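You operate a simulated robot arm through the tools that you are given. There is no shell and no other tool.

You run a simulated two-armed robot. Do the job below in one go: nothing can be reset, and whatever is moved stays where it is left.

## Task
Swap the stand's roller for the black one and clamp it.
Fine: lift both red clamps first, lay the old roller in the rack's free slot, put both clamps down again.

The check looks at the end state, three seconds after you hand in, the way a careful person would. Anything else that was tipped, shoved, dropped, spilled or broken makes it a failure.

## Robot
Two 7-joint arms with two-finger parallel grippers on one trunk that stands fixed in place. Base frame: the origin is at the foot of the trunk, x ahead of it, y to its left, z up; the work surface is at about z = 85. Lengths are in cm, angles in degrees, forces in N, time in s.
The left shoulder is at [8, 13.1, 94.7], the right one opposite. With the tool pointing down near the work surface each hand reaches from about 40 to 86 cm from the base axis, measured 20 degrees to its own side. Payload 1.57 kg a hand.
Tool frame (each hand has its own): the origin (TCP) lies between the finger pads and is the grasp point; the fingertips stand 3 cm ahead of it; z points along the fingers, y is the line along which they close. Largest opening 11 cm; finger width 2.4, thickness 1.2; the body of the gripper, 4.8 by 11.2 cm, starts 7.8 cm behind the TCP.
Orientation is that of the tool frame in the base frame, as [roll, pitch, yaw] about the fixed x, y, z axes, in that order (R = Rz(yaw) Ry(pitch) Rx(roll)). With the fingers straight down and closing along the base's y, the tool's x points along the base's -x, its y along +y and its z along -z.

## Interface
- The arms move only by the tool servo_tool. It takes "left_rows", "right_rows" or both (then of equal length, played together; a hand with none holds still); each is a list of rows, each a list of 7 numbers: the shift along the base's x, y, z in cm, then the turn, a rotation vector about the base's x, y, z in degrees, then the gripper command, from -1 (shut) to 1 (fully open), values between in proportion. In form: [[dx, dy, dz, wx, wy, wz, jaw], ...]. A call has 1 to 20 rows; each row shifts and turns the commanded pose from where the row before left it. A row lasts 0.2 s, in which the tool goes at most 5 cm and 8.6 degrees; a call with a longer step from one row to the next is refused whole, and so is a gripper value outside its range. A pose out of reach is approached as far as the arm can. The call stops where the force on the tool passes 90 N (or 10 N more than at its start, if that is more) or the arm is blocked; 0.2 s more then pass. Each finger travels about 10.8 cm/s and halts on what it meets, pressing with about 39 N; the grip force reading is that of the motor and also rises with nothing between the fingers. The clock runs only during rows and for 0.2 s after the last one: add rows that do not move to give the fingers time. It gives the time, the measured TCP pose, the force on the tool (base axes), the opening and the grip force at its end, in the units of the frame above (readings bear some noise), with the torque about the TCP (base axes, N m) and any sound that the robot's microphone picked up, and new pictures: "views" is both (left out), scene, wrist or none (wrist: the cameras of the hands that moved).
- Cameras (640 x 400 px; columns grow to the right, rows downward): "scene" is now at [-4.89, -1.31, 143.14]; the picture's right is [-0.13, -0.99, 0.00], its down [-0.46, 0.06, -0.89] and it looks along [0.88, -0.12, -0.46] (base axes); focal length 356 px, centre (320, 200). "left" rides on the left gripper at [7, -1.6, -14.1] in its tool frame; the picture's right is [0.23, 0.97, 0.00], its down [-0.86, 0.20, -0.48] and it looks along [-0.47, 0.11, 0.88] (tool axes); focal length 222 px, centre (320, 200). "right" rides on the right gripper at [7, 1.6, -14.1] in its tool frame; the picture's right is [-0.23, 0.97, 0.00], its down [-0.86, -0.20, -0.48] and it looks along [-0.47, -0.11, 0.88] (tool axes); focal length 222 px, centre (320, 200). There is no depth. A picture from a camera that has moved, and an enlarged one, comes with that camera's place and axes in the base frame and with its lens.
- turn_head(pan, tilt): turns the head with the scene camera to pan (to the left, within 109 degrees either way) and tilt (down, from -29 to 69), counted from straight ahead of the robot. It gives what a move gives, and a new picture of the scene camera.
- close_up(camera, box): a new picture of the part [left, top, right, bottom] of that camera's present view, enlarged. The clock stands still meanwhile.
- hand_in(): hands the job in; it is judged then, once.

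Places have to be worked out from the pictures, the camera data and where the tool is seen. Open the grippers and draw the arms clear of the work before you hand the job in, unless the task says otherwise.

The tools are called by a JSON object that holds its "api" and its "payload". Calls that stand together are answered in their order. servo_tool: Moves the arms, as the interface text tells. Its arguments: {"type":"object","properties":{"left_rows":{"type":"array"},"right_rows":{"type":"array"},"views":{"type":"string","enum":["both","scene","wrist","none"]}},"required":[]} The other tools are called the same way: turn_head (pan, tilt) turns the head that bears the scene camera; close_up (camera, box) takes an enlarged picture of a part of a camera's view; hand_in () hands the job in.

At the start:

```text
clock: 0.0
left_tcp_pos: [62.01, 20.21, 119.72]
left_orientation: [179.9, 0.0, -179.9]
left_contact_force: [0.3, 0.3, 0.5]
left_wrist_torque: [-0.03, -0.01, 0.01]
left_finger_gap: 10.99
left_grip_force: 0.1
right_tcp_pos: [47.54, -18.97, 127.07]
right_orientation: [-180.0, 0.0, 180.0]
right_contact_force: [-0.1, 0.2, 1.0]
right_wrist_torque: [-0.03, 0.02, -0.02]
right_finger_gap: 10.98
right_grip_force: 0.0
head pan, tilt: [-7.7, 27.3]
```

scene: 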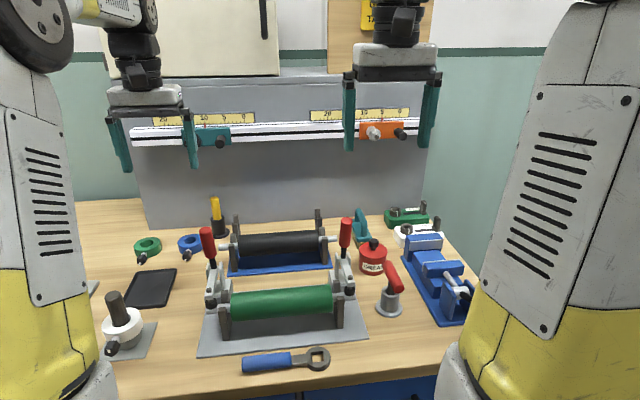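
right: 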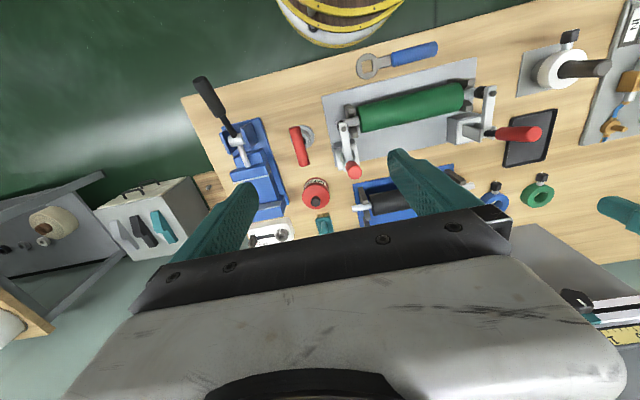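
left: 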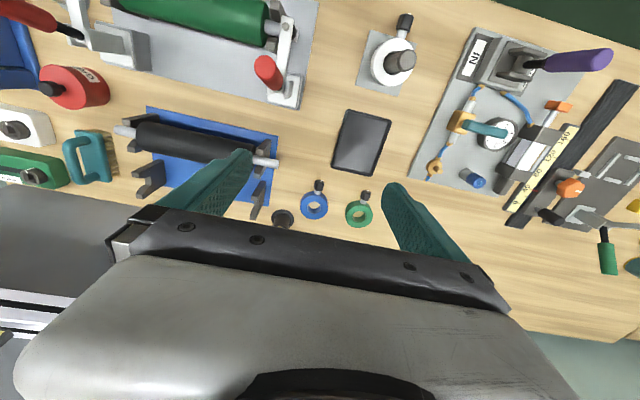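

I see a stand with a green roller with two red-handled clamps, and behind it a blue rack with the black roller and a free slot. I take enlarged views to locate everything.

{"api": "close_up", "payload": {"camera": "scene", "box": [180, 190, 400, 370]}}

{"api": "close_up", "payload": {"camera": "right", "box": [300, 40, 580, 230]}}

{"api": "close_up", "payload": {"camera": "left", "box": [0, 0, 320, 220]}}

```text
2.22 times, centred on (290, 280) of scene
camera zoom: at [-4.89, -1.31, 143.14], right [-0.13, -0.99, 0.0], down [-0.46, 0.06, -0.89], along [0.88, -0.12, -0.46], focal length 790 px, centre (387, 22)
```

zoom: 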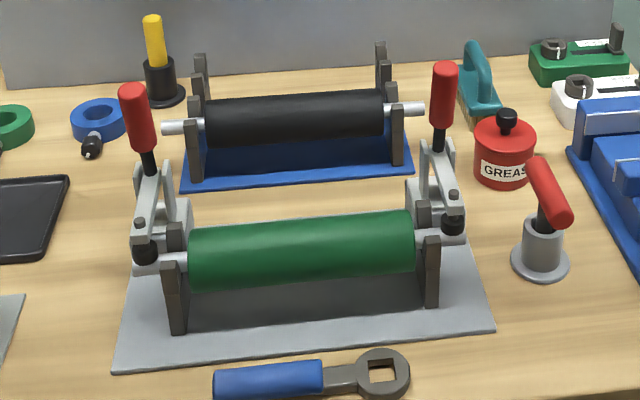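

```text
2.11 times, centred on (440, 135) of right
camera zoom: at [40.6, -17.3, 141.29], right [0.23, 0.97, 0.0], down [0.86, -0.2, 0.48], along [0.47, -0.11, -0.88], focal length 468 px, centre (67, 337)
```

zoom: 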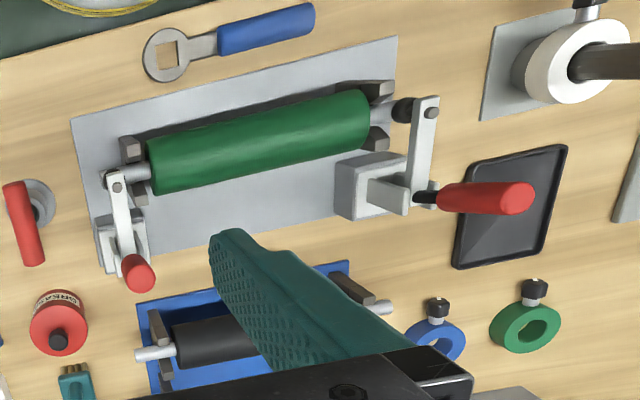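

```text
1.82 times, centred on (160, 110) of left
camera zoom: at [54.99, 18.63, 133.77], right [-0.23, 0.97, 0.0], down [0.86, 0.2, 0.48], along [0.47, 0.11, -0.88], focal length 404 px, centre (611, 364)
```

zoom: 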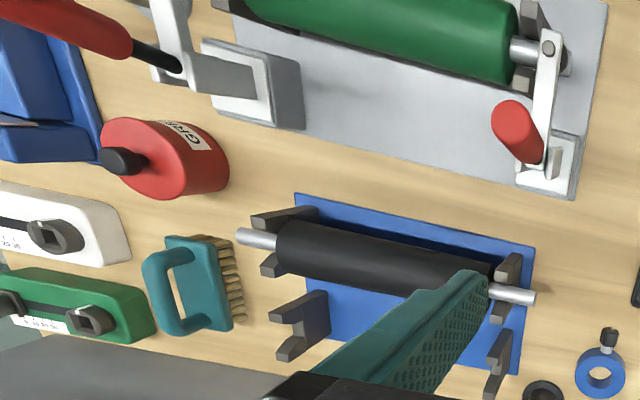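

Triangulating puts the green roller's axis at about x=50, z=92, y from -11 to 9. The black roller is at about x=71.5, z=91.7. I zoom in on the clamps and the rack.

{"api": "close_up", "payload": {"camera": "scene", "box": [190, 210, 260, 350]}}

{"api": "close_up", "payload": {"camera": "scene", "box": [310, 210, 370, 350]}}

{"api": "close_up", "payload": {"camera": "scene", "box": [220, 200, 345, 280]}}

{"api": "close_up", "payload": {"camera": "left", "box": [90, 90, 310, 230]}}

{"api": "close_up", "payload": {"camera": "left", "box": [200, 0, 320, 110]}}

{"api": "close_up", "payload": {"camera": "right", "box": [430, 60, 560, 160]}}

```text
2.86 times, centred on (225, 280) of scene
camera zoom: at [-4.89, -1.31, 143.14], right [-0.13, -0.99, 0.0], down [-0.46, 0.06, -0.89], along [0.88, -0.12, -0.46], focal length 1016 px, centre (591, -29)
```

zoom: 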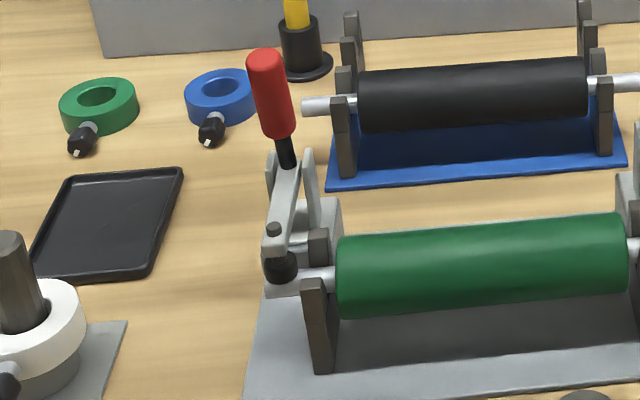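

```text
2.86 times, centred on (340, 280) of scene
camera zoom: at [-4.89, -1.31, 143.14], right [-0.13, -0.99, 0.0], down [-0.46, 0.06, -0.89], along [0.88, -0.12, -0.46], focal length 1016 px, centre (263, -29)
```

zoom: 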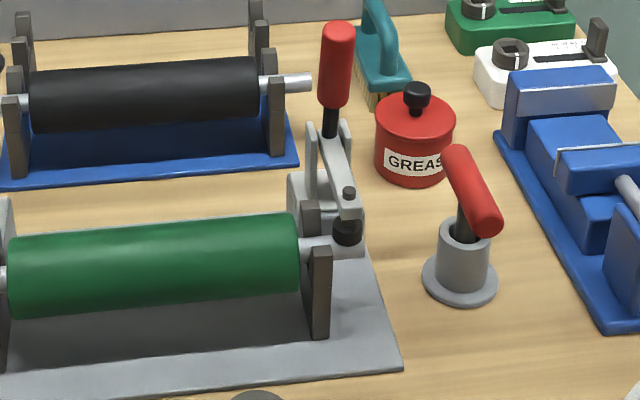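

```text
5.00 times, centred on (282, 240) of scene
camera zoom: at [-4.89, -1.31, 143.14], right [-0.13, -0.99, 0.0], down [-0.46, 0.06, -0.89], along [0.88, -0.12, -0.46], focal length 1777 px, centre (508, 0)
```

zoom: 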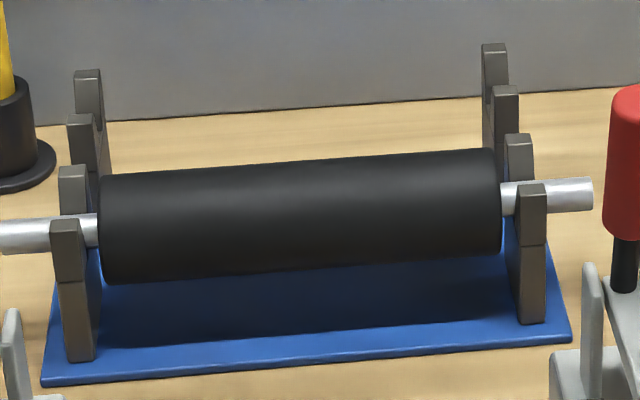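

```text
2.86 times, centred on (200, 160) of left
camera zoom: at [54.99, 18.63, 133.77], right [-0.23, 0.97, 0.0], down [0.86, 0.2, 0.48], along [0.47, 0.11, -0.88], focal length 635 px, centre (663, 314)
```

zoom: 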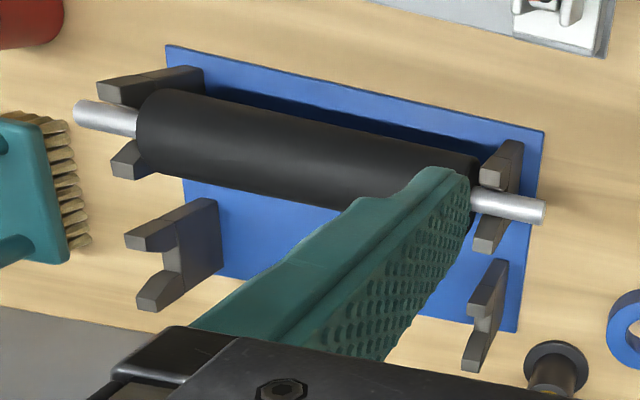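

```text
3.64 times, centred on (260, 55) of left
camera zoom: at [54.99, 18.63, 133.77], right [-0.23, 0.97, 0.0], down [0.86, 0.2, 0.48], along [0.47, 0.11, -0.88], focal length 808 px, centre (538, 727)
```

zoom: 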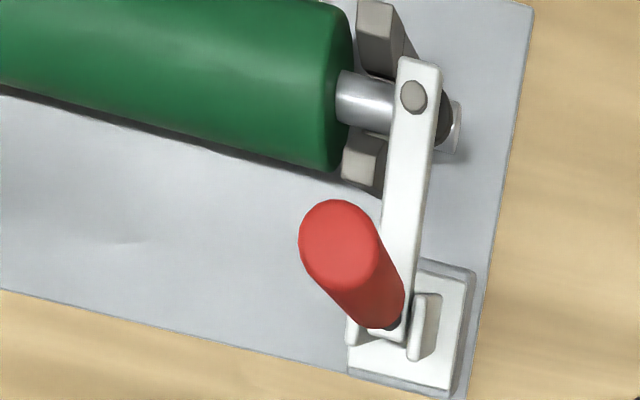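

```text
4.00 times, centred on (495, 110) of right
camera zoom: at [40.6, -17.3, 141.29], right [0.23, 0.97, 0.0], down [0.86, -0.2, 0.48], along [0.47, -0.11, -0.88], focal length 888 px, centre (-380, 560)
```

zoom: 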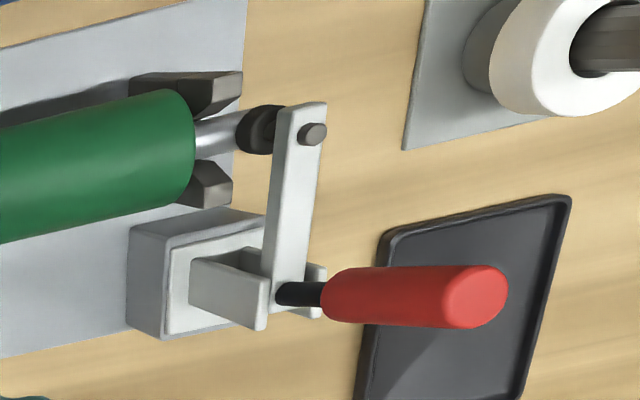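

Both handles lean slightly toward the robot. The left handle's top is at about (55.3, 12.6, 106.7) with its pivot at about (57.3, 12.5, 95.5); the right handle is at y≈-14.6. The rack's free slot is the rear one, at x≈81. I bring the left hand in front of the left handle, fingers nearly closed, ready to push it back.

{"api": "servo_tool", "payload": {"left_rows": [[-3.25, -1.9, -1, 0, 0, 0, -0.73], [-3.25, -1.9, -1, 0, 0, 0, -0.73], [-3.25, -1.9, -1, 0, 0, 0, -0.73], [-3.25, -1.9, -1, 0, 0, 0, -0.73], [0, 0, -3, 0, 0, 0, -0.73], [0, 0, -3, 0, 0, 0, -0.73], [0, 0, -2.7, 0, 0, 0, -0.73], [0, 0, 0, 0, 0, 0, -0.73]]}}

```text
clock: 1.8
left_tcp_pos: [48.97, 12.96, 106.88]
left_orientation: [179.9, 0.0, -180.0]
left_contact_force: [-0.2, -0.4, 0.0]
left_wrist_torque: [0.0, -0.05, -0.04]
left_finger_gap: 1.48
left_grip_force: 0.0
right_tcp_pos: [47.66, -18.98, 127.09]
right_orientation: [179.9, 0.0, -179.9]
right_contact_force: [0.4, 0.6, -0.1]
right_wrist_torque: [-0.04, -0.02, -0.01]
right_finger_gap: 11.01
right_grip_force: 0.1
head pan, tilt: [-7.7, 27.3]
camera left: at [41.89, 11.24, 121.02], right [-0.23, 0.97, 0.0], down [0.86, 0.2, 0.48], along [0.47, 0.11, -0.88], focal length 222 px, centre (320, 200)
```

scene: 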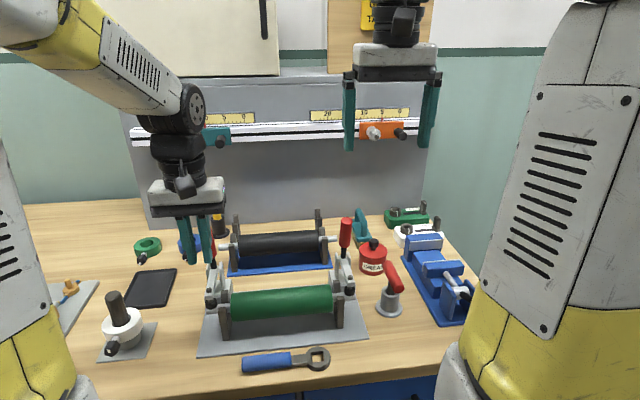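
left: 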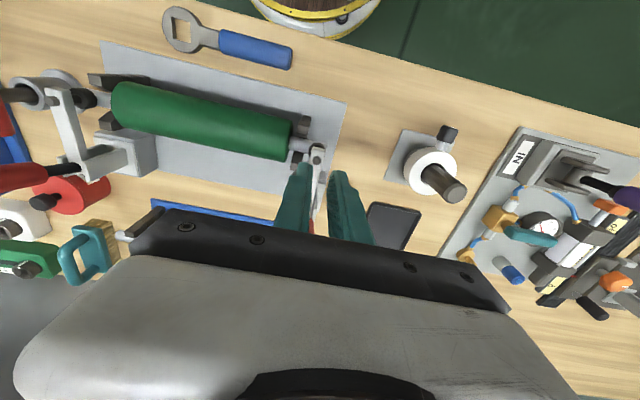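

The left hand is in front of the left handle. I check the lateral alignment closely.

{"api": "close_up", "payload": {"camera": "left", "box": [260, 120, 400, 240]}}

{"api": "close_up", "payload": {"camera": "scene", "box": [150, 190, 260, 350]}}

```text
3.33 times, centred on (330, 180) of left
camera zoom: at [41.89, 11.24, 121.02], right [-0.23, 0.97, 0.0], down [0.86, 0.2, 0.48], along [0.47, 0.11, -0.88], focal length 740 px, centre (287, 267)
```

zoom: 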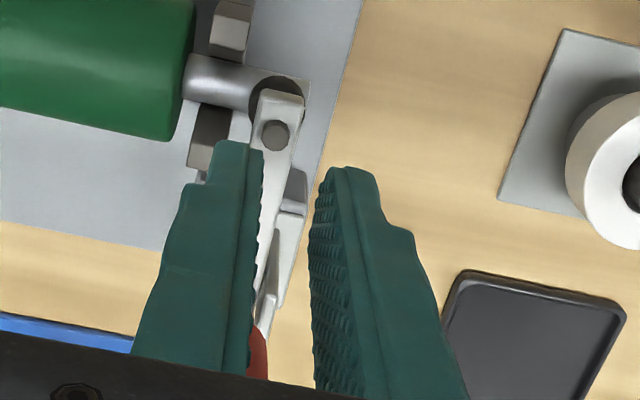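

```text
2.50 times, centred on (205, 270) of scene
camera zoom: at [-4.9, -1.31, 143.14], right [-0.13, -0.99, 0.0], down [-0.46, 0.06, -0.89], along [0.88, -0.12, -0.46], focal length 889 px, centre (608, 25)
```

zoom: 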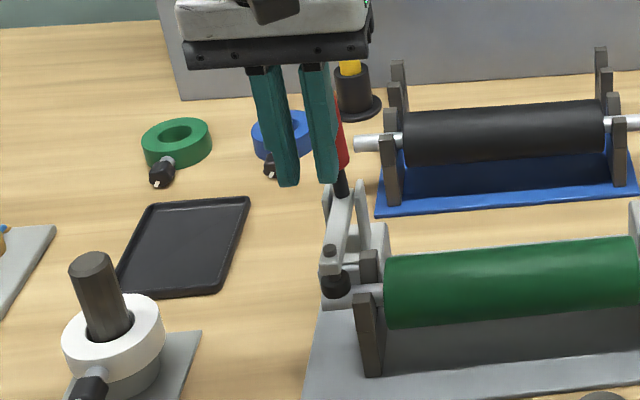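

The handle centre is at y≈12.5, so I shift 0.45 cm to the right and push slowly into the handle, watching the force.

{"api": "servo_tool", "payload": {"left_rows": [[1, -0.45, 0, 0, 0, 0, -0.73], [1, 0, 0, 0, 0, 0, -0.73], [1, 0, 0.1, 0, 0, 0, -0.73], [1, 0, 0.1, 0, 0, 0, -0.73], [1, 0, 0.1, 0, 0, 0, -0.73], [0.8, 0, 0.1, 0, 0, 0, -0.73], [0.8, 0, 0, 0, 0, 0, -0.73]]}}

```text
clock: 3.4
left_tcp_pos: [55.55, 12.17, 107.32]
left_orientation: [-180.0, 0.1, 179.9]
left_contact_force: [-0.6, -1.1, 0.1]
left_wrist_torque: [-0.02, 0.04, 0.01]
left_finger_gap: 1.42
left_grip_force: 0.0
right_tcp_pos: [47.45, -19.08, 127.09]
right_orientation: [-180.0, 0.0, -180.0]
right_contact_force: [0.2, -0.5, -0.1]
right_wrist_torque: [0.0, 0.04, -0.01]
right_finger_gap: 11.01
right_grip_force: 0.1
head pan, tilt: [-7.7, 27.3]
camera left: at [48.61, 10.62, 121.4], right [-0.23, 0.97, 0.0], down [0.85, 0.2, 0.48], along [0.47, 0.11, -0.88], focal length 222 px, centre (320, 200)
```

scene: 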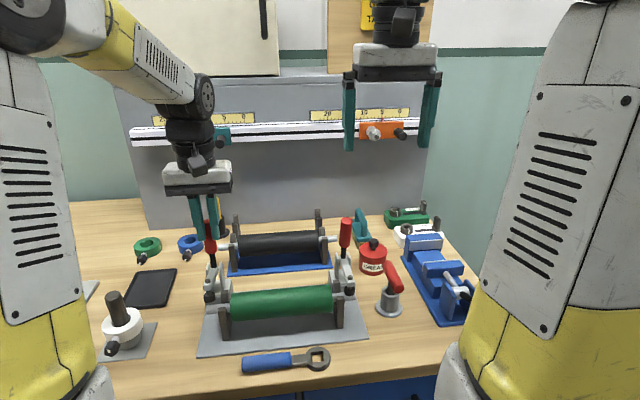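
left: 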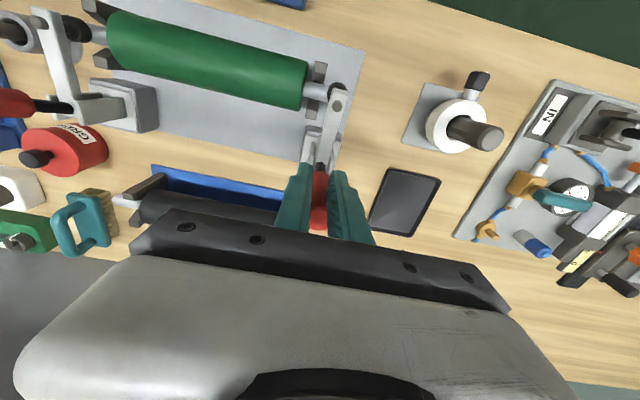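

{"api": "close_up", "payload": {"camera": "left", "box": [250, 60, 400, 240]}}

{"api": "close_up", "payload": {"camera": "scene", "box": [150, 190, 260, 350]}}

```text
2.22 times, centred on (325, 150) of left
camera zoom: at [48.61, 10.62, 121.4], right [-0.23, 0.97, 0.0], down [0.85, 0.2, 0.48], along [0.47, 0.11, -0.88], focal length 494 px, centre (309, 311)
```

zoom: 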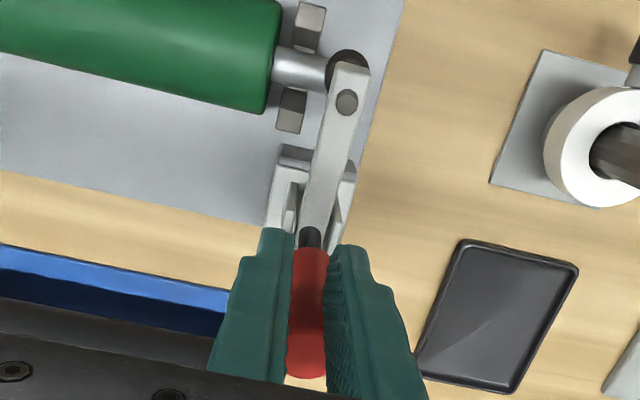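

```text
2.50 times, centred on (205, 270) of scene
camera zoom: at [-4.9, -1.31, 143.14], right [-0.13, -0.99, 0.0], down [-0.46, 0.06, -0.89], along [0.88, -0.12, -0.46], focal length 889 px, centre (608, 25)
```

zoom: 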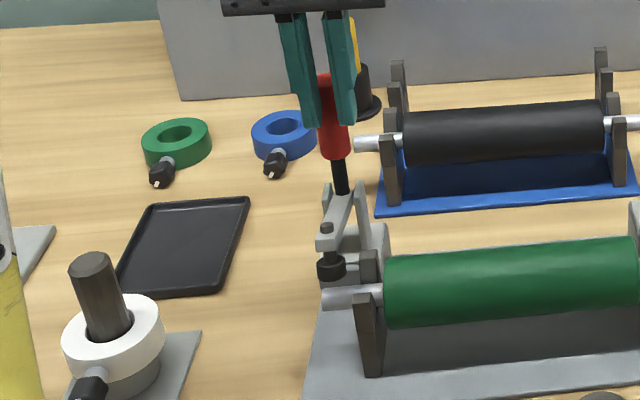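

The handle is moving freely and its pad has lifted off the axle. I continue pushing along the arc, backward and then down.

{"api": "servo_tool", "payload": {"left_rows": [[0.8, 0, 0, 0, 0, 0, -0.73], [0.8, 0, 0, 0, 0, 0, -0.73], [0.8, 0, 0, 0, 0, 0, -0.73], [0.8, 0, -0.2, 0, 0, 0, -0.73], [0.8, 0, -0.3, 0, 0, 0, -0.73], [0.8, 0, -0.3, 0, 0, 0, -0.73], [0.6, 0, -0.4, 0, 0, 0, -0.73]]}}

```text
clock: 5.0
left_tcp_pos: [60.88, 12.23, 106.23]
left_orientation: [-180.0, 0.0, -180.0]
left_contact_force: [-0.9, -0.2, 0.2]
left_wrist_torque: [-0.02, 0.0, 0.0]
left_finger_gap: 1.47
left_grip_force: 0.1
right_tcp_pos: [47.61, -18.86, 127.01]
right_orientation: [180.0, 0.0, 180.0]
right_contact_force: [0.4, -0.4, 0.2]
right_wrist_torque: [-0.03, 0.03, -0.02]
right_finger_gap: 11.01
right_grip_force: 0.1
head pan, tilt: [-7.7, 27.3]
camera left: at [53.96, 10.53, 120.27], right [-0.23, 0.97, 0.0], down [0.85, 0.2, 0.48], along [0.47, 0.11, -0.88], focal length 222 px, centre (320, 200)
```

scene: 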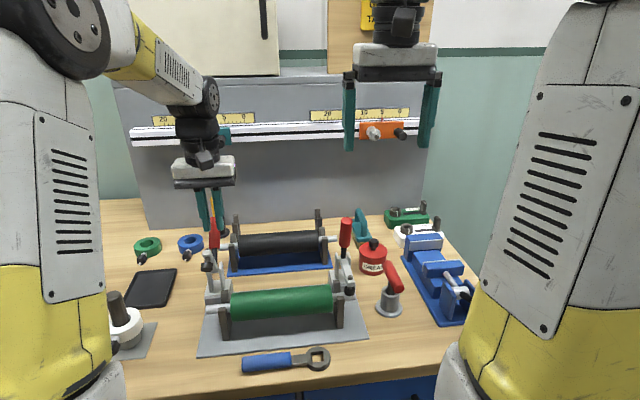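
left: 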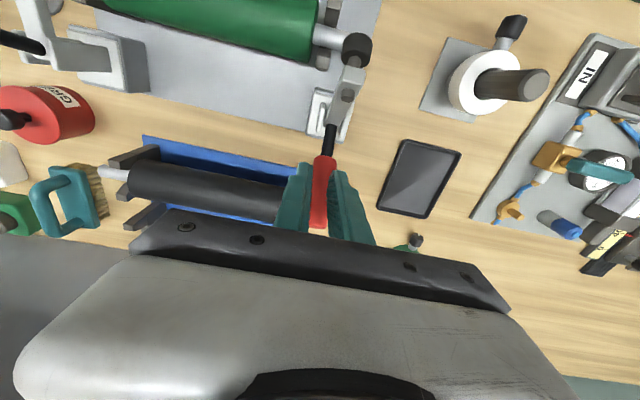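

Still free, with the arm about 40° up. I continue down the arc.

{"api": "servo_tool", "payload": {"left_rows": [[0.6, 0, -0.5, 0, 0, 0, -0.73], [0.6, 0, -0.5, 0, 0, 0, -0.73], [0.6, 0, -0.6, 0, 0, 0, -0.73], [0.5, 0, -0.6, 0, 0, 0, -0.73], [0.5, 0, -0.7, 0, 0, 0, -0.73], [0.4, 0, -0.7, 0, 0, 0, -0.73], [0.3, 0, -0.6, 0, 0, 0, -0.73]]}}

{"api": "close_up", "payload": {"camera": "scene", "box": [150, 190, 260, 350]}}

```text
clock: 5.9
left_tcp_pos: [62.28, 12.07, 105.26]
left_orientation: [180.0, -0.4, -179.9]
left_contact_force: [-32.8, 2.9, 30.0]
left_wrist_torque: [0.29, 0.62, 0.34]
left_finger_gap: 1.71
left_grip_force: 1.1
right_tcp_pos: [47.32, -18.99, 127.19]
right_orientation: [179.9, 0.1, -179.9]
right_contact_force: [-0.1, -0.4, -0.1]
right_wrist_torque: [0.05, -0.05, 0.0]
right_finger_gap: 10.99
right_grip_force: 0.0
head pan, tilt: [-7.7, 27.3]
stopped in row 4 (left hand): the force on the tool passed its limit at 103 N (the readings are from after the stop); the commanded pose is now the measured one
camera left: at [55.33, 10.48, 119.4], right [-0.23, 0.97, 0.0], down [0.86, 0.2, 0.47], along [0.46, 0.11, -0.88], focal length 222 px, centre (320, 200)
```

scene: 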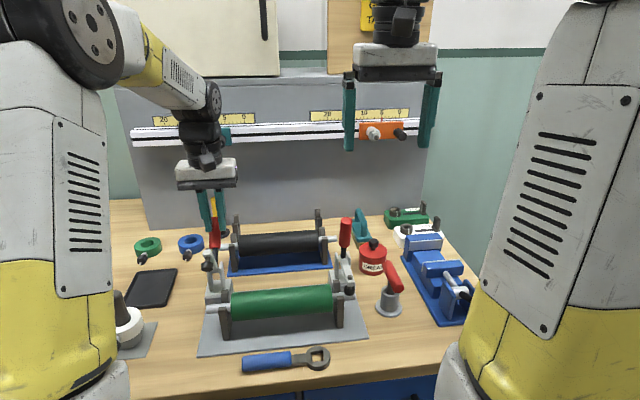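
left: 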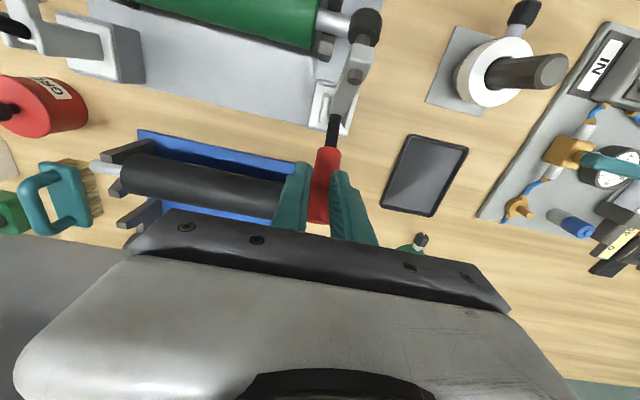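

```text
2.50 times, centred on (205, 270) of scene
camera zoom: at [-5.21, -1.32, 143.13], right [-0.13, -0.99, 0.0], down [-0.45, 0.06, -0.89], along [0.88, -0.12, -0.46], focal length 889 px, centre (608, 25)
```

zoom: 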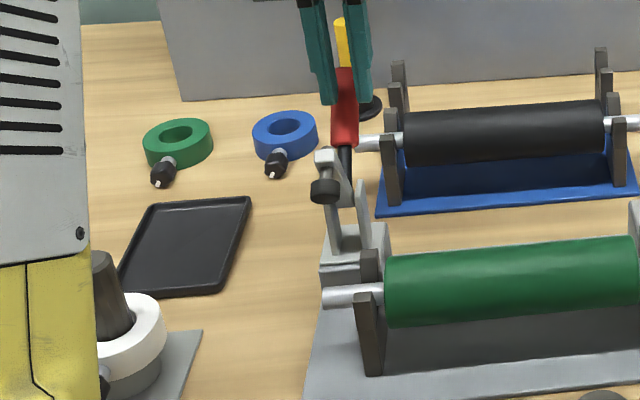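

The lever appears to have hit its hinge stop, at roughly 50° of swing. I back the hand off and see whether it stays open.

{"api": "servo_tool", "payload": {"left_rows": [[-0.5, 0, 0.5, 0, 0, 0, -0.73], [-0.5, 0, 0.5, 0, 0, 0, -0.73], [-0.5, 0, 1, 0, 0, 0, -0.73], [-0.5, 0, 1, 0, 0, 0, -0.73]]}}

{"api": "close_up", "payload": {"camera": "scene", "box": [150, 190, 260, 350]}}

```text
clock: 6.9
left_tcp_pos: [60.71, 12.22, 107.93]
left_orientation: [-179.9, -0.2, -179.9]
left_contact_force: [0.3, -0.6, 0.1]
left_wrist_torque: [-0.02, 0.04, 0.0]
left_finger_gap: 1.48
left_grip_force: 0.0
right_tcp_pos: [47.54, -18.97, 127.16]
right_orientation: [-180.0, 0.0, -180.0]
right_contact_force: [0.5, 0.1, -0.3]
right_wrist_torque: [0.0, -0.01, 0.01]
right_finger_gap: 11.01
right_grip_force: 0.0
head pan, tilt: [-7.7, 27.3]
camera left: at [53.75, 10.47, 122.06], right [-0.23, 0.97, 0.0], down [0.86, 0.2, 0.47], along [0.46, 0.11, -0.88], focal length 222 px, centre (320, 200)
```

scene: 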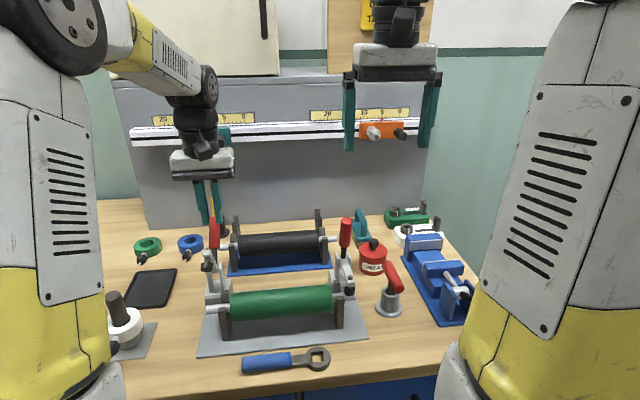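
left: 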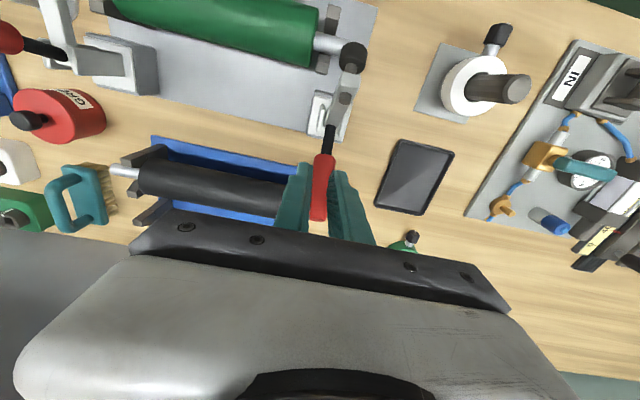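

```text
2.50 times, centred on (205, 270) of scene
camera zoom: at [-4.88, -1.31, 143.14], right [-0.13, -0.99, 0.0], down [-0.46, 0.06, -0.89], along [0.88, -0.12, -0.46], focal length 889 px, centre (608, 25)
```

zoom: 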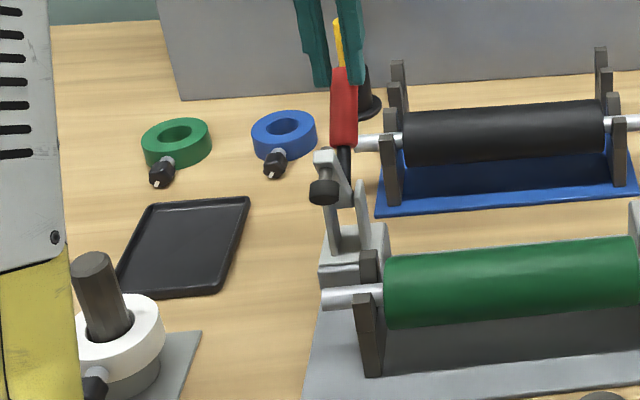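

The lever stays open. I withdraw the left hand up and to the left, and bring the right hand in front of the right handle.

{"api": "servo_tool", "payload": {"left_rows": [[-1, 0, 3, 0, 0, 0, -0.73], [-1, 0.5, 3, 0, 0, 0, -0.73], [-2, 3, 2, 0, 0, 0, -0.73], [-2, 3, 2, 0, 0, 0, -0.73], [-2, 3, 1, 0, 0, 0, -0.73], [-2, 3, 1, 0, 0, 0, -0.73], [0, 0, 0, 0, 0, 0, -0.73], [0, 0, 0, 0, 0, 0, -0.73]], "right_rows": [[0, 1, -3, 0, 0, 0, -0.73], [0, 1, -3, 0, 0, 0, -0.73], [0, 1, -3, 0, 0, 0, -0.73], [0, 1.3, -3, 0, 0, 0, -0.73], [0.6, 0, -3, 0, 0, 0, -0.73], [0.6, 0, -3, 0, 0, 0, -0.73], [0.2, 0, -2.1, 0, 0, 0, -0.73], [0, 0, 0, 0, 0, 0, -0.73]]}}

{"api": "close_up", "payload": {"camera": "right", "box": [240, 60, 400, 240]}}

{"api": "close_up", "payload": {"camera": "scene", "box": [300, 190, 410, 350]}}

```text
clock: 8.7
left_tcp_pos: [50.61, 24.75, 119.78]
left_orientation: [-179.9, -0.3, -180.0]
left_contact_force: [-0.3, -1.3, 0.0]
left_wrist_torque: [0.0, 0.03, 0.0]
left_finger_gap: 1.48
left_grip_force: 0.0
right_tcp_pos: [48.82, -14.52, 107.05]
right_orientation: [180.0, -0.1, -180.0]
right_contact_force: [0.1, 1.1, 0.0]
right_wrist_torque: [0.01, -0.04, 0.01]
right_finger_gap: 1.49
right_grip_force: 0.1
head pan, tilt: [-7.7, 27.3]
camera right: at [41.85, -12.91, 121.28], right [0.23, 0.97, 0.0], down [0.86, -0.2, 0.48], along [0.47, -0.11, -0.88], focal length 222 px, centre (320, 200)
camera left: at [43.71, 23.07, 133.93], right [-0.23, 0.97, 0.0], down [0.86, 0.2, 0.47], along [0.46, 0.11, -0.88], focal length 222 px, centre (320, 200)
```

scene: 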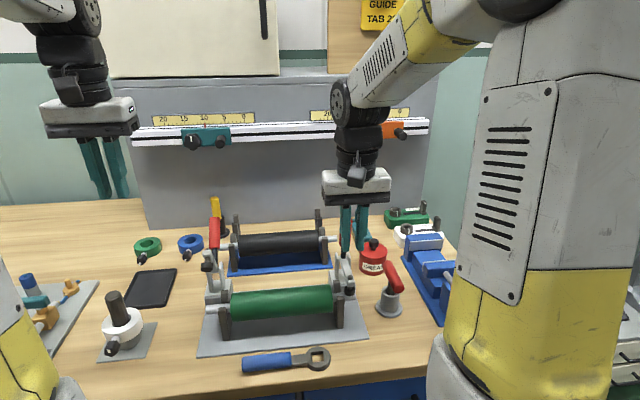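
right: 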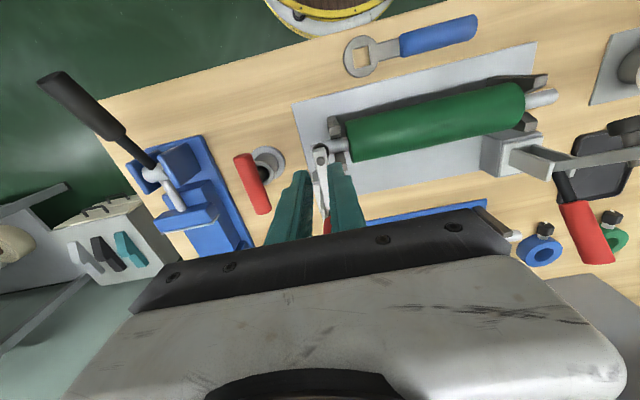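
left: 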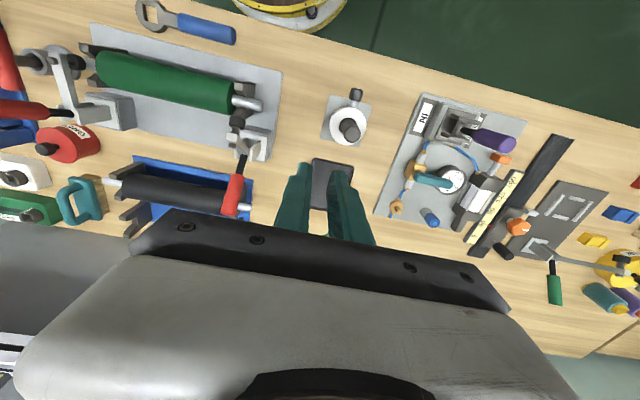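

```text
2.22 times, centred on (320, 150) of right
camera zoom: at [41.85, -12.91, 121.28], right [0.23, 0.97, 0.0], down [0.86, -0.2, 0.48], along [0.47, -0.11, -0.88], focal length 494 px, centre (320, 311)
```

zoom: 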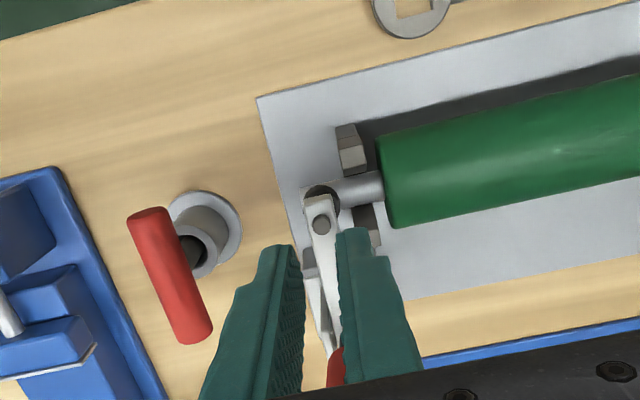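

```text
2.50 times, centred on (355, 270) of scene
camera zoom: at [-4.9, -1.31, 143.14], right [-0.13, -0.99, 0.0], down [-0.46, 0.06, -0.89], along [0.88, -0.12, -0.46], focal length 889 px, centre (232, 25)
```

zoom: 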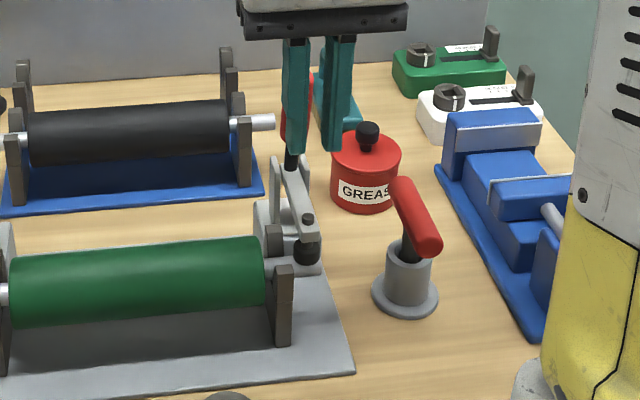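

The right fingers line up with the right handle at y≈-14.7. I push it back along the same path, stopping just short of the hinge stop.

{"api": "servo_tool", "payload": {"right_rows": [[1, -0.2, 0, 0, 0, 0, -0.73], [1, 0, 0, 0, 0, 0, -0.73], [1, 0, 0.1, 0, 0, 0, -0.73], [1, 0, 0.1, 0, 0, 0, -0.73], [1, 0, 0.1, 0, 0, 0, -0.73], [0.8, 0, 0.1, 0, 0, 0, -0.73], [0.8, 0, 0, 0, 0, 0, -0.73], [0.8, 0, 0, 0, 0, 0, -0.73], [0.8, 0, 0, 0, 0, 0, -0.73], [0.8, 0, 0, 0, 0, 0, -0.73], [0.8, 0, -0.2, 0, 0, 0, -0.73], [0.8, 0, -0.3, 0, 0, 0, -0.73], [0.8, 0, -0.3, 0, 0, 0, -0.73], [0.5, 0, -0.4, 0, 0, 0, -0.73]]}}

{"api": "close_up", "payload": {"camera": "scene", "box": [300, 190, 410, 350]}}

```text
clock: 11.7
left_tcp_pos: [50.64, 24.7, 119.86]
left_orientation: [-179.9, -0.3, 180.0]
left_contact_force: [0.3, 0.2, -0.5]
left_wrist_torque: [0.04, -0.01, -0.03]
left_finger_gap: 1.49
left_grip_force: 0.0
right_tcp_pos: [60.74, -15.0, 106.18]
right_orientation: [180.0, 0.0, 180.0]
right_contact_force: [0.7, -0.8, 1.0]
right_wrist_torque: [-0.02, -0.04, 0.0]
right_finger_gap: 1.47
right_grip_force: 0.1
head pan, tilt: [-7.7, 27.3]
camera right: at [53.87, -13.21, 120.37], right [0.23, 0.97, 0.0], down [0.85, -0.2, 0.48], along [0.47, -0.11, -0.88], focal length 222 px, centre (320, 200)
```

scene: 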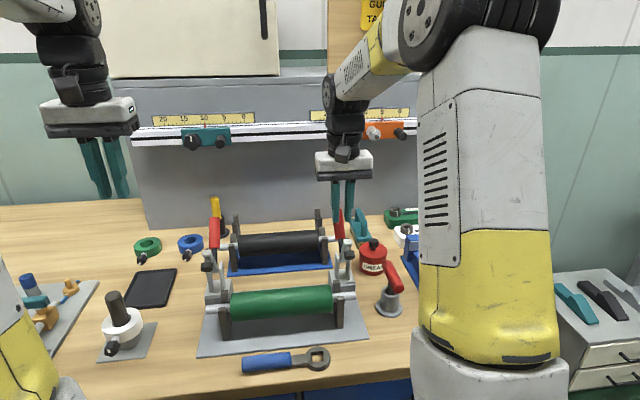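
right: 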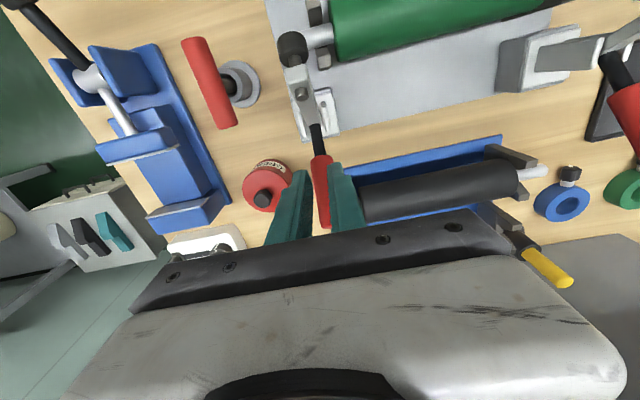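

```text
2.50 times, centred on (355, 270) of scene
camera zoom: at [-4.9, -1.31, 143.14], right [-0.13, -0.99, 0.0], down [-0.46, 0.06, -0.89], along [0.88, -0.12, -0.46], focal length 889 px, centre (232, 25)
```

zoom: 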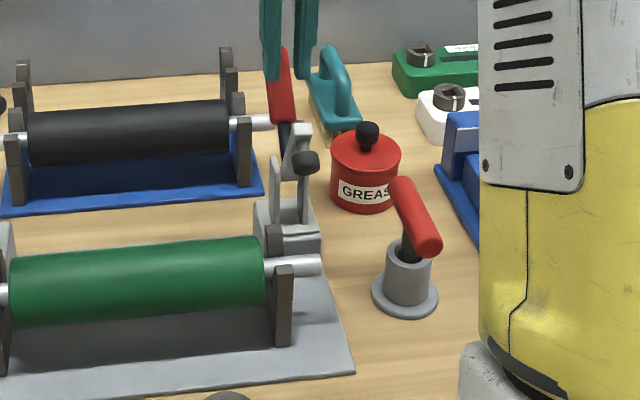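

Both clamps are open. I raise the right hand clear and turn it 90° above the middle of the green roller with the jaws opened. The left hand moves further away.

{"api": "servo_tool", "payload": {"right_rows": [[-0.8, 0, 2, 0, 0, 0, -0.73], [-0.8, 0, 3, 0, 0, 0, -0.73], [-0.8, 0, 4, 0, 0, 0, -0.73], [-0.8, 1.27, 0, 0, 0, 8.18, 0.64], [-0.8, 1.27, 0, 0, 0, 8.18, 0.64], [-0.8, 1.27, 0, 0, 0, 8.18, 0.64], [-0.8, 1.27, 0, 0, 0, 8.18, 0.64], [-0.8, 1.27, 0, 0, 0, 8.18, 0.64], [-0.8, 1.27, 0, 0, 0, 8.18, 0.64], [-0.8, 1.27, 0, 0, 0, 8.18, 0.64], [-0.8, 1.27, 0, 0, 0, 8.18, 0.64], [-0.8, 1.27, 0, 0, 0, 8.18, 0.64], [-0.8, 1.27, 0, 0, 0, 8.18, 0.64], [-0.3, 1.27, 0, 0, 0, 8.2, 0.64], [0, 0, 0, 0, 0, 0, 0.64]], "left_rows": [[0, 1, 0, 0, 0, 0, -0.73], [0, 1, 0, 0, 0, 0, -0.73], [0, 1, 0, 0, 0, 0, -0.73], [0, 1, 0, 0, 0, 0, -0.73], [0, 1, 0, 0, 0, 0, -0.73], [0, 1, 0, 0, 0, 0, -0.73], [0, 1, 0, 0, 0, 0, -0.73], [0, 0, 0, 0, 0, 0, -0.73], [0, 0, 0, 0, 0, 0, -0.73], [0, 0, 0, 0, 0, 0, -0.73], [0, 0, 0, 0, 0, 0, -0.73], [0, 0, 0, 0, 0, 0, -0.73], [0, 0, 0, 0, 0, 0, -0.73], [0, 0, 0, 0, 0, 0, -0.73], [0, 0, 0, 0, 0, 0, -0.73]]}}

```text
clock: 14.9
left_tcp_pos: [50.66, 31.59, 120.02]
left_orientation: [-179.9, -0.3, 180.0]
left_contact_force: [-0.3, 0.5, 0.7]
left_wrist_torque: [0.01, -0.01, -0.02]
left_finger_gap: 1.51
left_grip_force: 0.0
right_tcp_pos: [50.27, -0.88, 115.2]
right_orientation: [-180.0, 0.0, -89.8]
right_contact_force: [0.1, -0.7, 0.2]
right_wrist_torque: [-0.05, 0.02, 0.01]
right_finger_gap: 8.99
right_grip_force: 0.1
head pan, tilt: [-7.7, 27.3]
camera right: at [48.64, -7.84, 129.34], right [-0.97, 0.23, 0.0], down [0.2, 0.86, 0.48], along [0.11, 0.47, -0.88], focal length 222 px, centre (320, 200)
camera left: at [43.74, 29.96, 134.13], right [-0.23, 0.97, 0.0], down [0.86, 0.2, 0.47], along [0.46, 0.11, -0.88], focal length 222 px, centre (320, 200)
```

scene: 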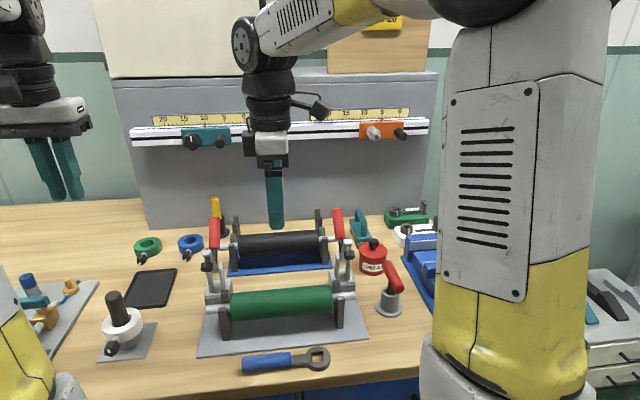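
right: 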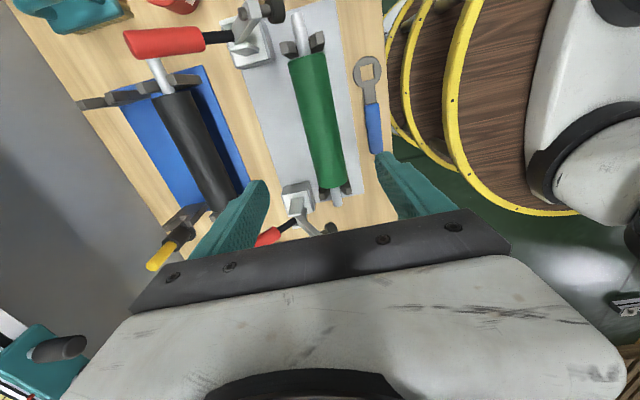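
left: 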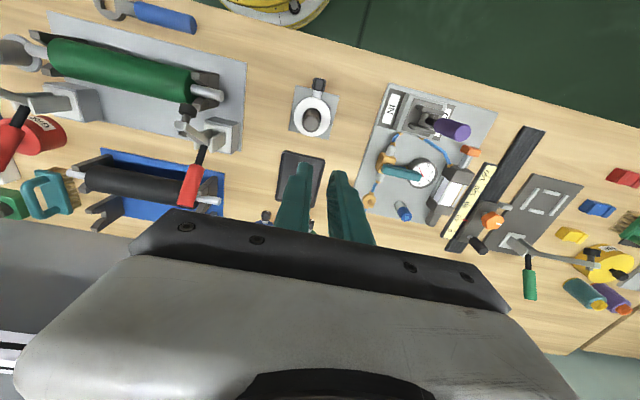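

The right hand is above the roller. I zoom in to measure the axes of both rollers, the free slot and the yaw.

{"api": "close_up", "payload": {"camera": "right", "box": [60, 0, 380, 250]}}

{"api": "close_up", "payload": {"camera": "left", "box": [0, 20, 260, 240]}}

{"api": "close_up", "payload": {"camera": "scene", "box": [190, 150, 370, 360]}}

```text
1.60 times, centred on (220, 125) of right
camera zoom: at [48.64, -7.84, 129.34], right [-0.97, 0.23, 0.0], down [0.2, 0.86, 0.48], along [0.11, 0.47, -0.88], focal length 355 px, centre (480, 320)
```

zoom: 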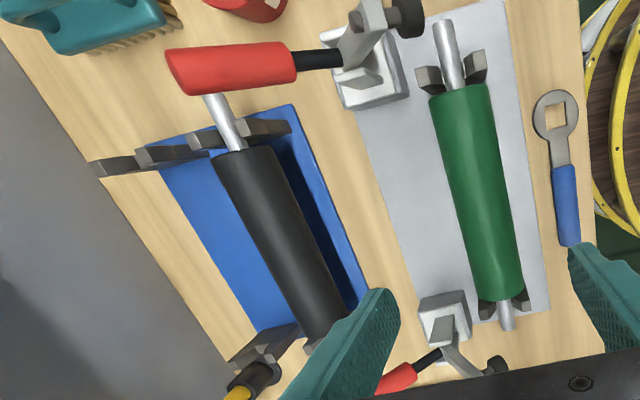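

```text
1.82 times, centred on (130, 130) of left
camera zoom: at [43.74, 29.96, 134.13], right [-0.23, 0.97, 0.0], down [0.86, 0.2, 0.47], along [0.46, 0.11, -0.88], focal length 404 px, centre (666, 327)
```

zoom: 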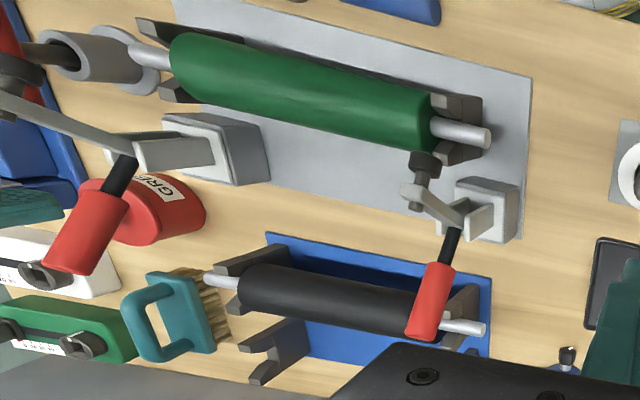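

```text
1.90 times, centred on (280, 255) of scene
camera zoom: at [-4.9, -1.3, 143.14], right [-0.13, -0.99, 0.0], down [-0.46, 0.06, -0.89], along [0.88, -0.12, -0.46], focal length 677 px, centre (396, 95)
```

zoom: 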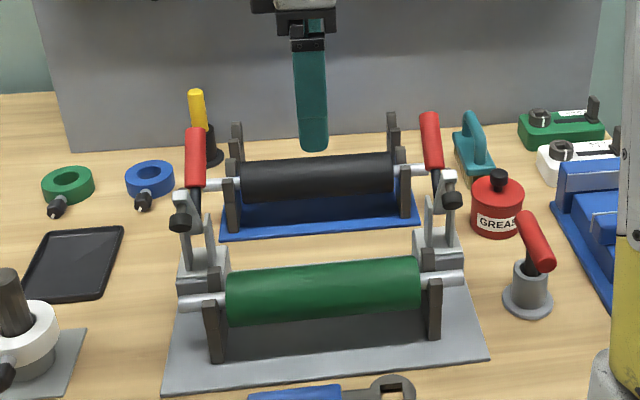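

Measured: the green axis runs from (49.9, -15.9) to (50.1, 14), centred at y≈-1. The black axis is at x≈71.6, turned about -1.4°. I descend and straddle the green roller.

{"api": "servo_tool", "payload": {"right_rows": [[-0.25, -0.12, -3.5, 0, 0, 0, 0.64], [0, 0, -3.5, 0, 0, 0, 0.64], [0, 0, -3.5, 0, 0, 0, 0.64], [0, 0, -3.5, 0, 0, 0, 0.64], [0, 0, -3, 0, 0, 0, 0.64], [0, 0, -2.5, 0, 0, 0, 0.64], [0, 0, -2, 0, 0, 0, 0.64], [0, 0, -1.6, 0, 0, 0, 0.64], [0, 0, 0, 0, 0, 0, 0.64]]}}

{"api": "close_up", "payload": {"camera": "scene", "box": [190, 200, 370, 360]}}

{"api": "close_up", "payload": {"camera": "left", "box": [0, 20, 260, 240]}}

```text
clock: 16.9
left_tcp_pos: [50.54, 31.68, 120.0]
left_orientation: [-179.8, -0.4, 180.0]
left_contact_force: [0.6, 0.7, 0.0]
left_wrist_torque: [0.0, 0.02, -0.02]
left_finger_gap: 1.5
left_grip_force: 0.0
right_tcp_pos: [49.88, -1.17, 92.04]
right_orientation: [180.0, 0.0, -90.0]
right_contact_force: [1.0, 0.4, -0.7]
right_wrist_torque: [-0.01, -0.02, 0.01]
right_finger_gap: 9.02
right_grip_force: 0.0
head pan, tilt: [-7.7, 27.3]
camera right: at [48.31, -7.99, 106.21], right [-0.97, 0.23, 0.0], down [0.2, 0.86, 0.48], along [0.11, 0.47, -0.88], focal length 222 px, centre (320, 200)
```

scene: 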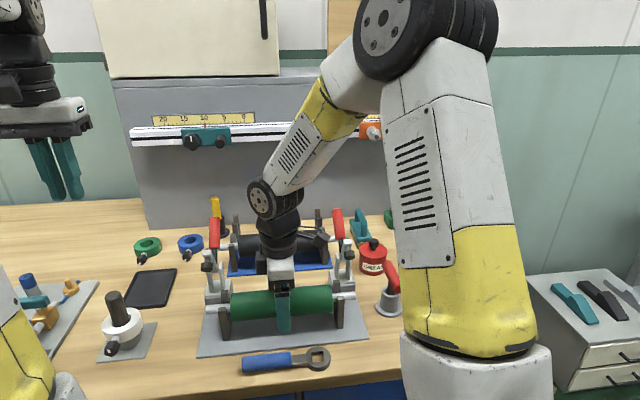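
right: 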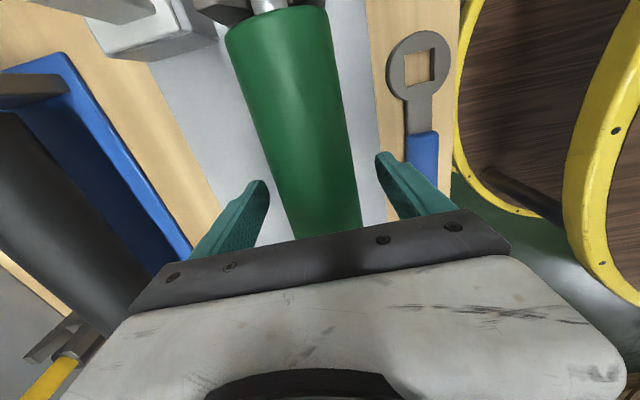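

```text
2.50 times, centred on (280, 280) of scene
camera zoom: at [-4.89, -1.3, 143.14], right [-0.13, -0.99, 0.0], down [-0.46, 0.06, -0.89], along [0.88, -0.12, -0.46], focal length 889 px, centre (420, 0)
```

zoom: 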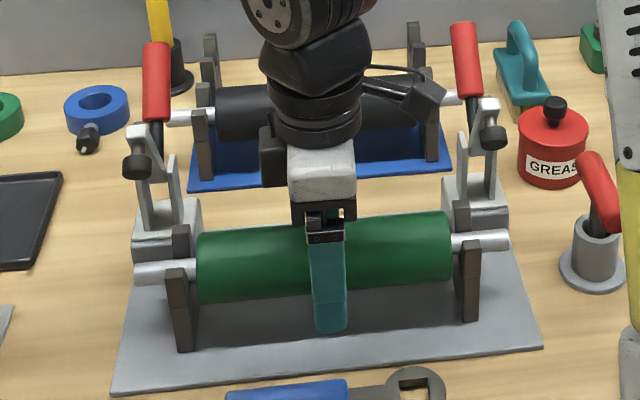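

```text
1.82 times, centred on (130, 130) of left
camera zoom: at [43.74, 29.96, 134.13], right [-0.23, 0.97, 0.0], down [0.86, 0.2, 0.47], along [0.46, 0.11, -0.88], focal length 404 px, centre (666, 327)
```

zoom: 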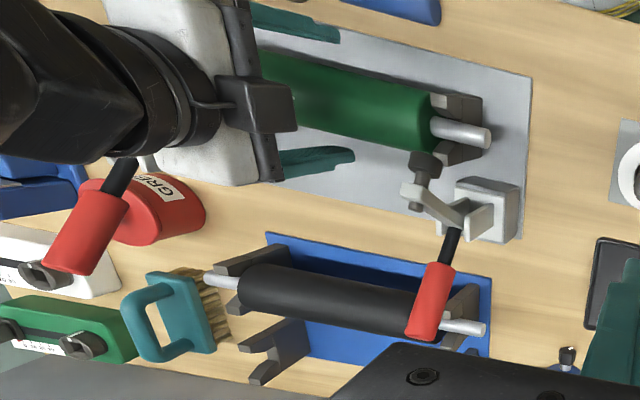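

The fingers straddle the roller at its middle. I close the jaws.

{"api": "servo_tool", "payload": {"right_rows": [[0, 0, 0, 0, 0, 0, 0.2], [0, 0, 0, 0, 0, 0, -1], [0, 0, 0, 0, 0, 0, -1], [0, 0, 0, 0, 0, 0, -1]], "views": "wrist"}}

```text
clock: 17.9
left_tcp_pos: [50.68, 31.63, 119.88]
left_orientation: [-179.9, -0.3, -180.0]
left_contact_force: [-0.3, 0.7, 0.2]
left_wrist_torque: [-0.04, 0.0, 0.01]
left_finger_gap: 1.5
left_grip_force: 0.0
right_tcp_pos: [49.9, -1.1, 92.11]
right_orientation: [179.9, 0.0, -90.0]
right_contact_force: [2.1, -0.4, 0.3]
right_wrist_torque: [-0.02, -0.01, 0.17]
right_finger_gap: 5.47
right_grip_force: 39.2
head pan, tilt: [-7.7, 27.3]
camera right: at [48.34, -7.99, 106.24], right [-0.97, 0.23, 0.0], down [0.2, 0.86, 0.48], along [0.11, 0.47, -0.88], focal length 222 px, centre (320, 200)
```

right: 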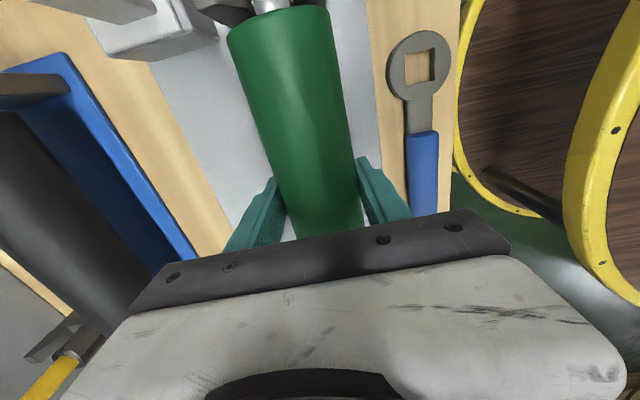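

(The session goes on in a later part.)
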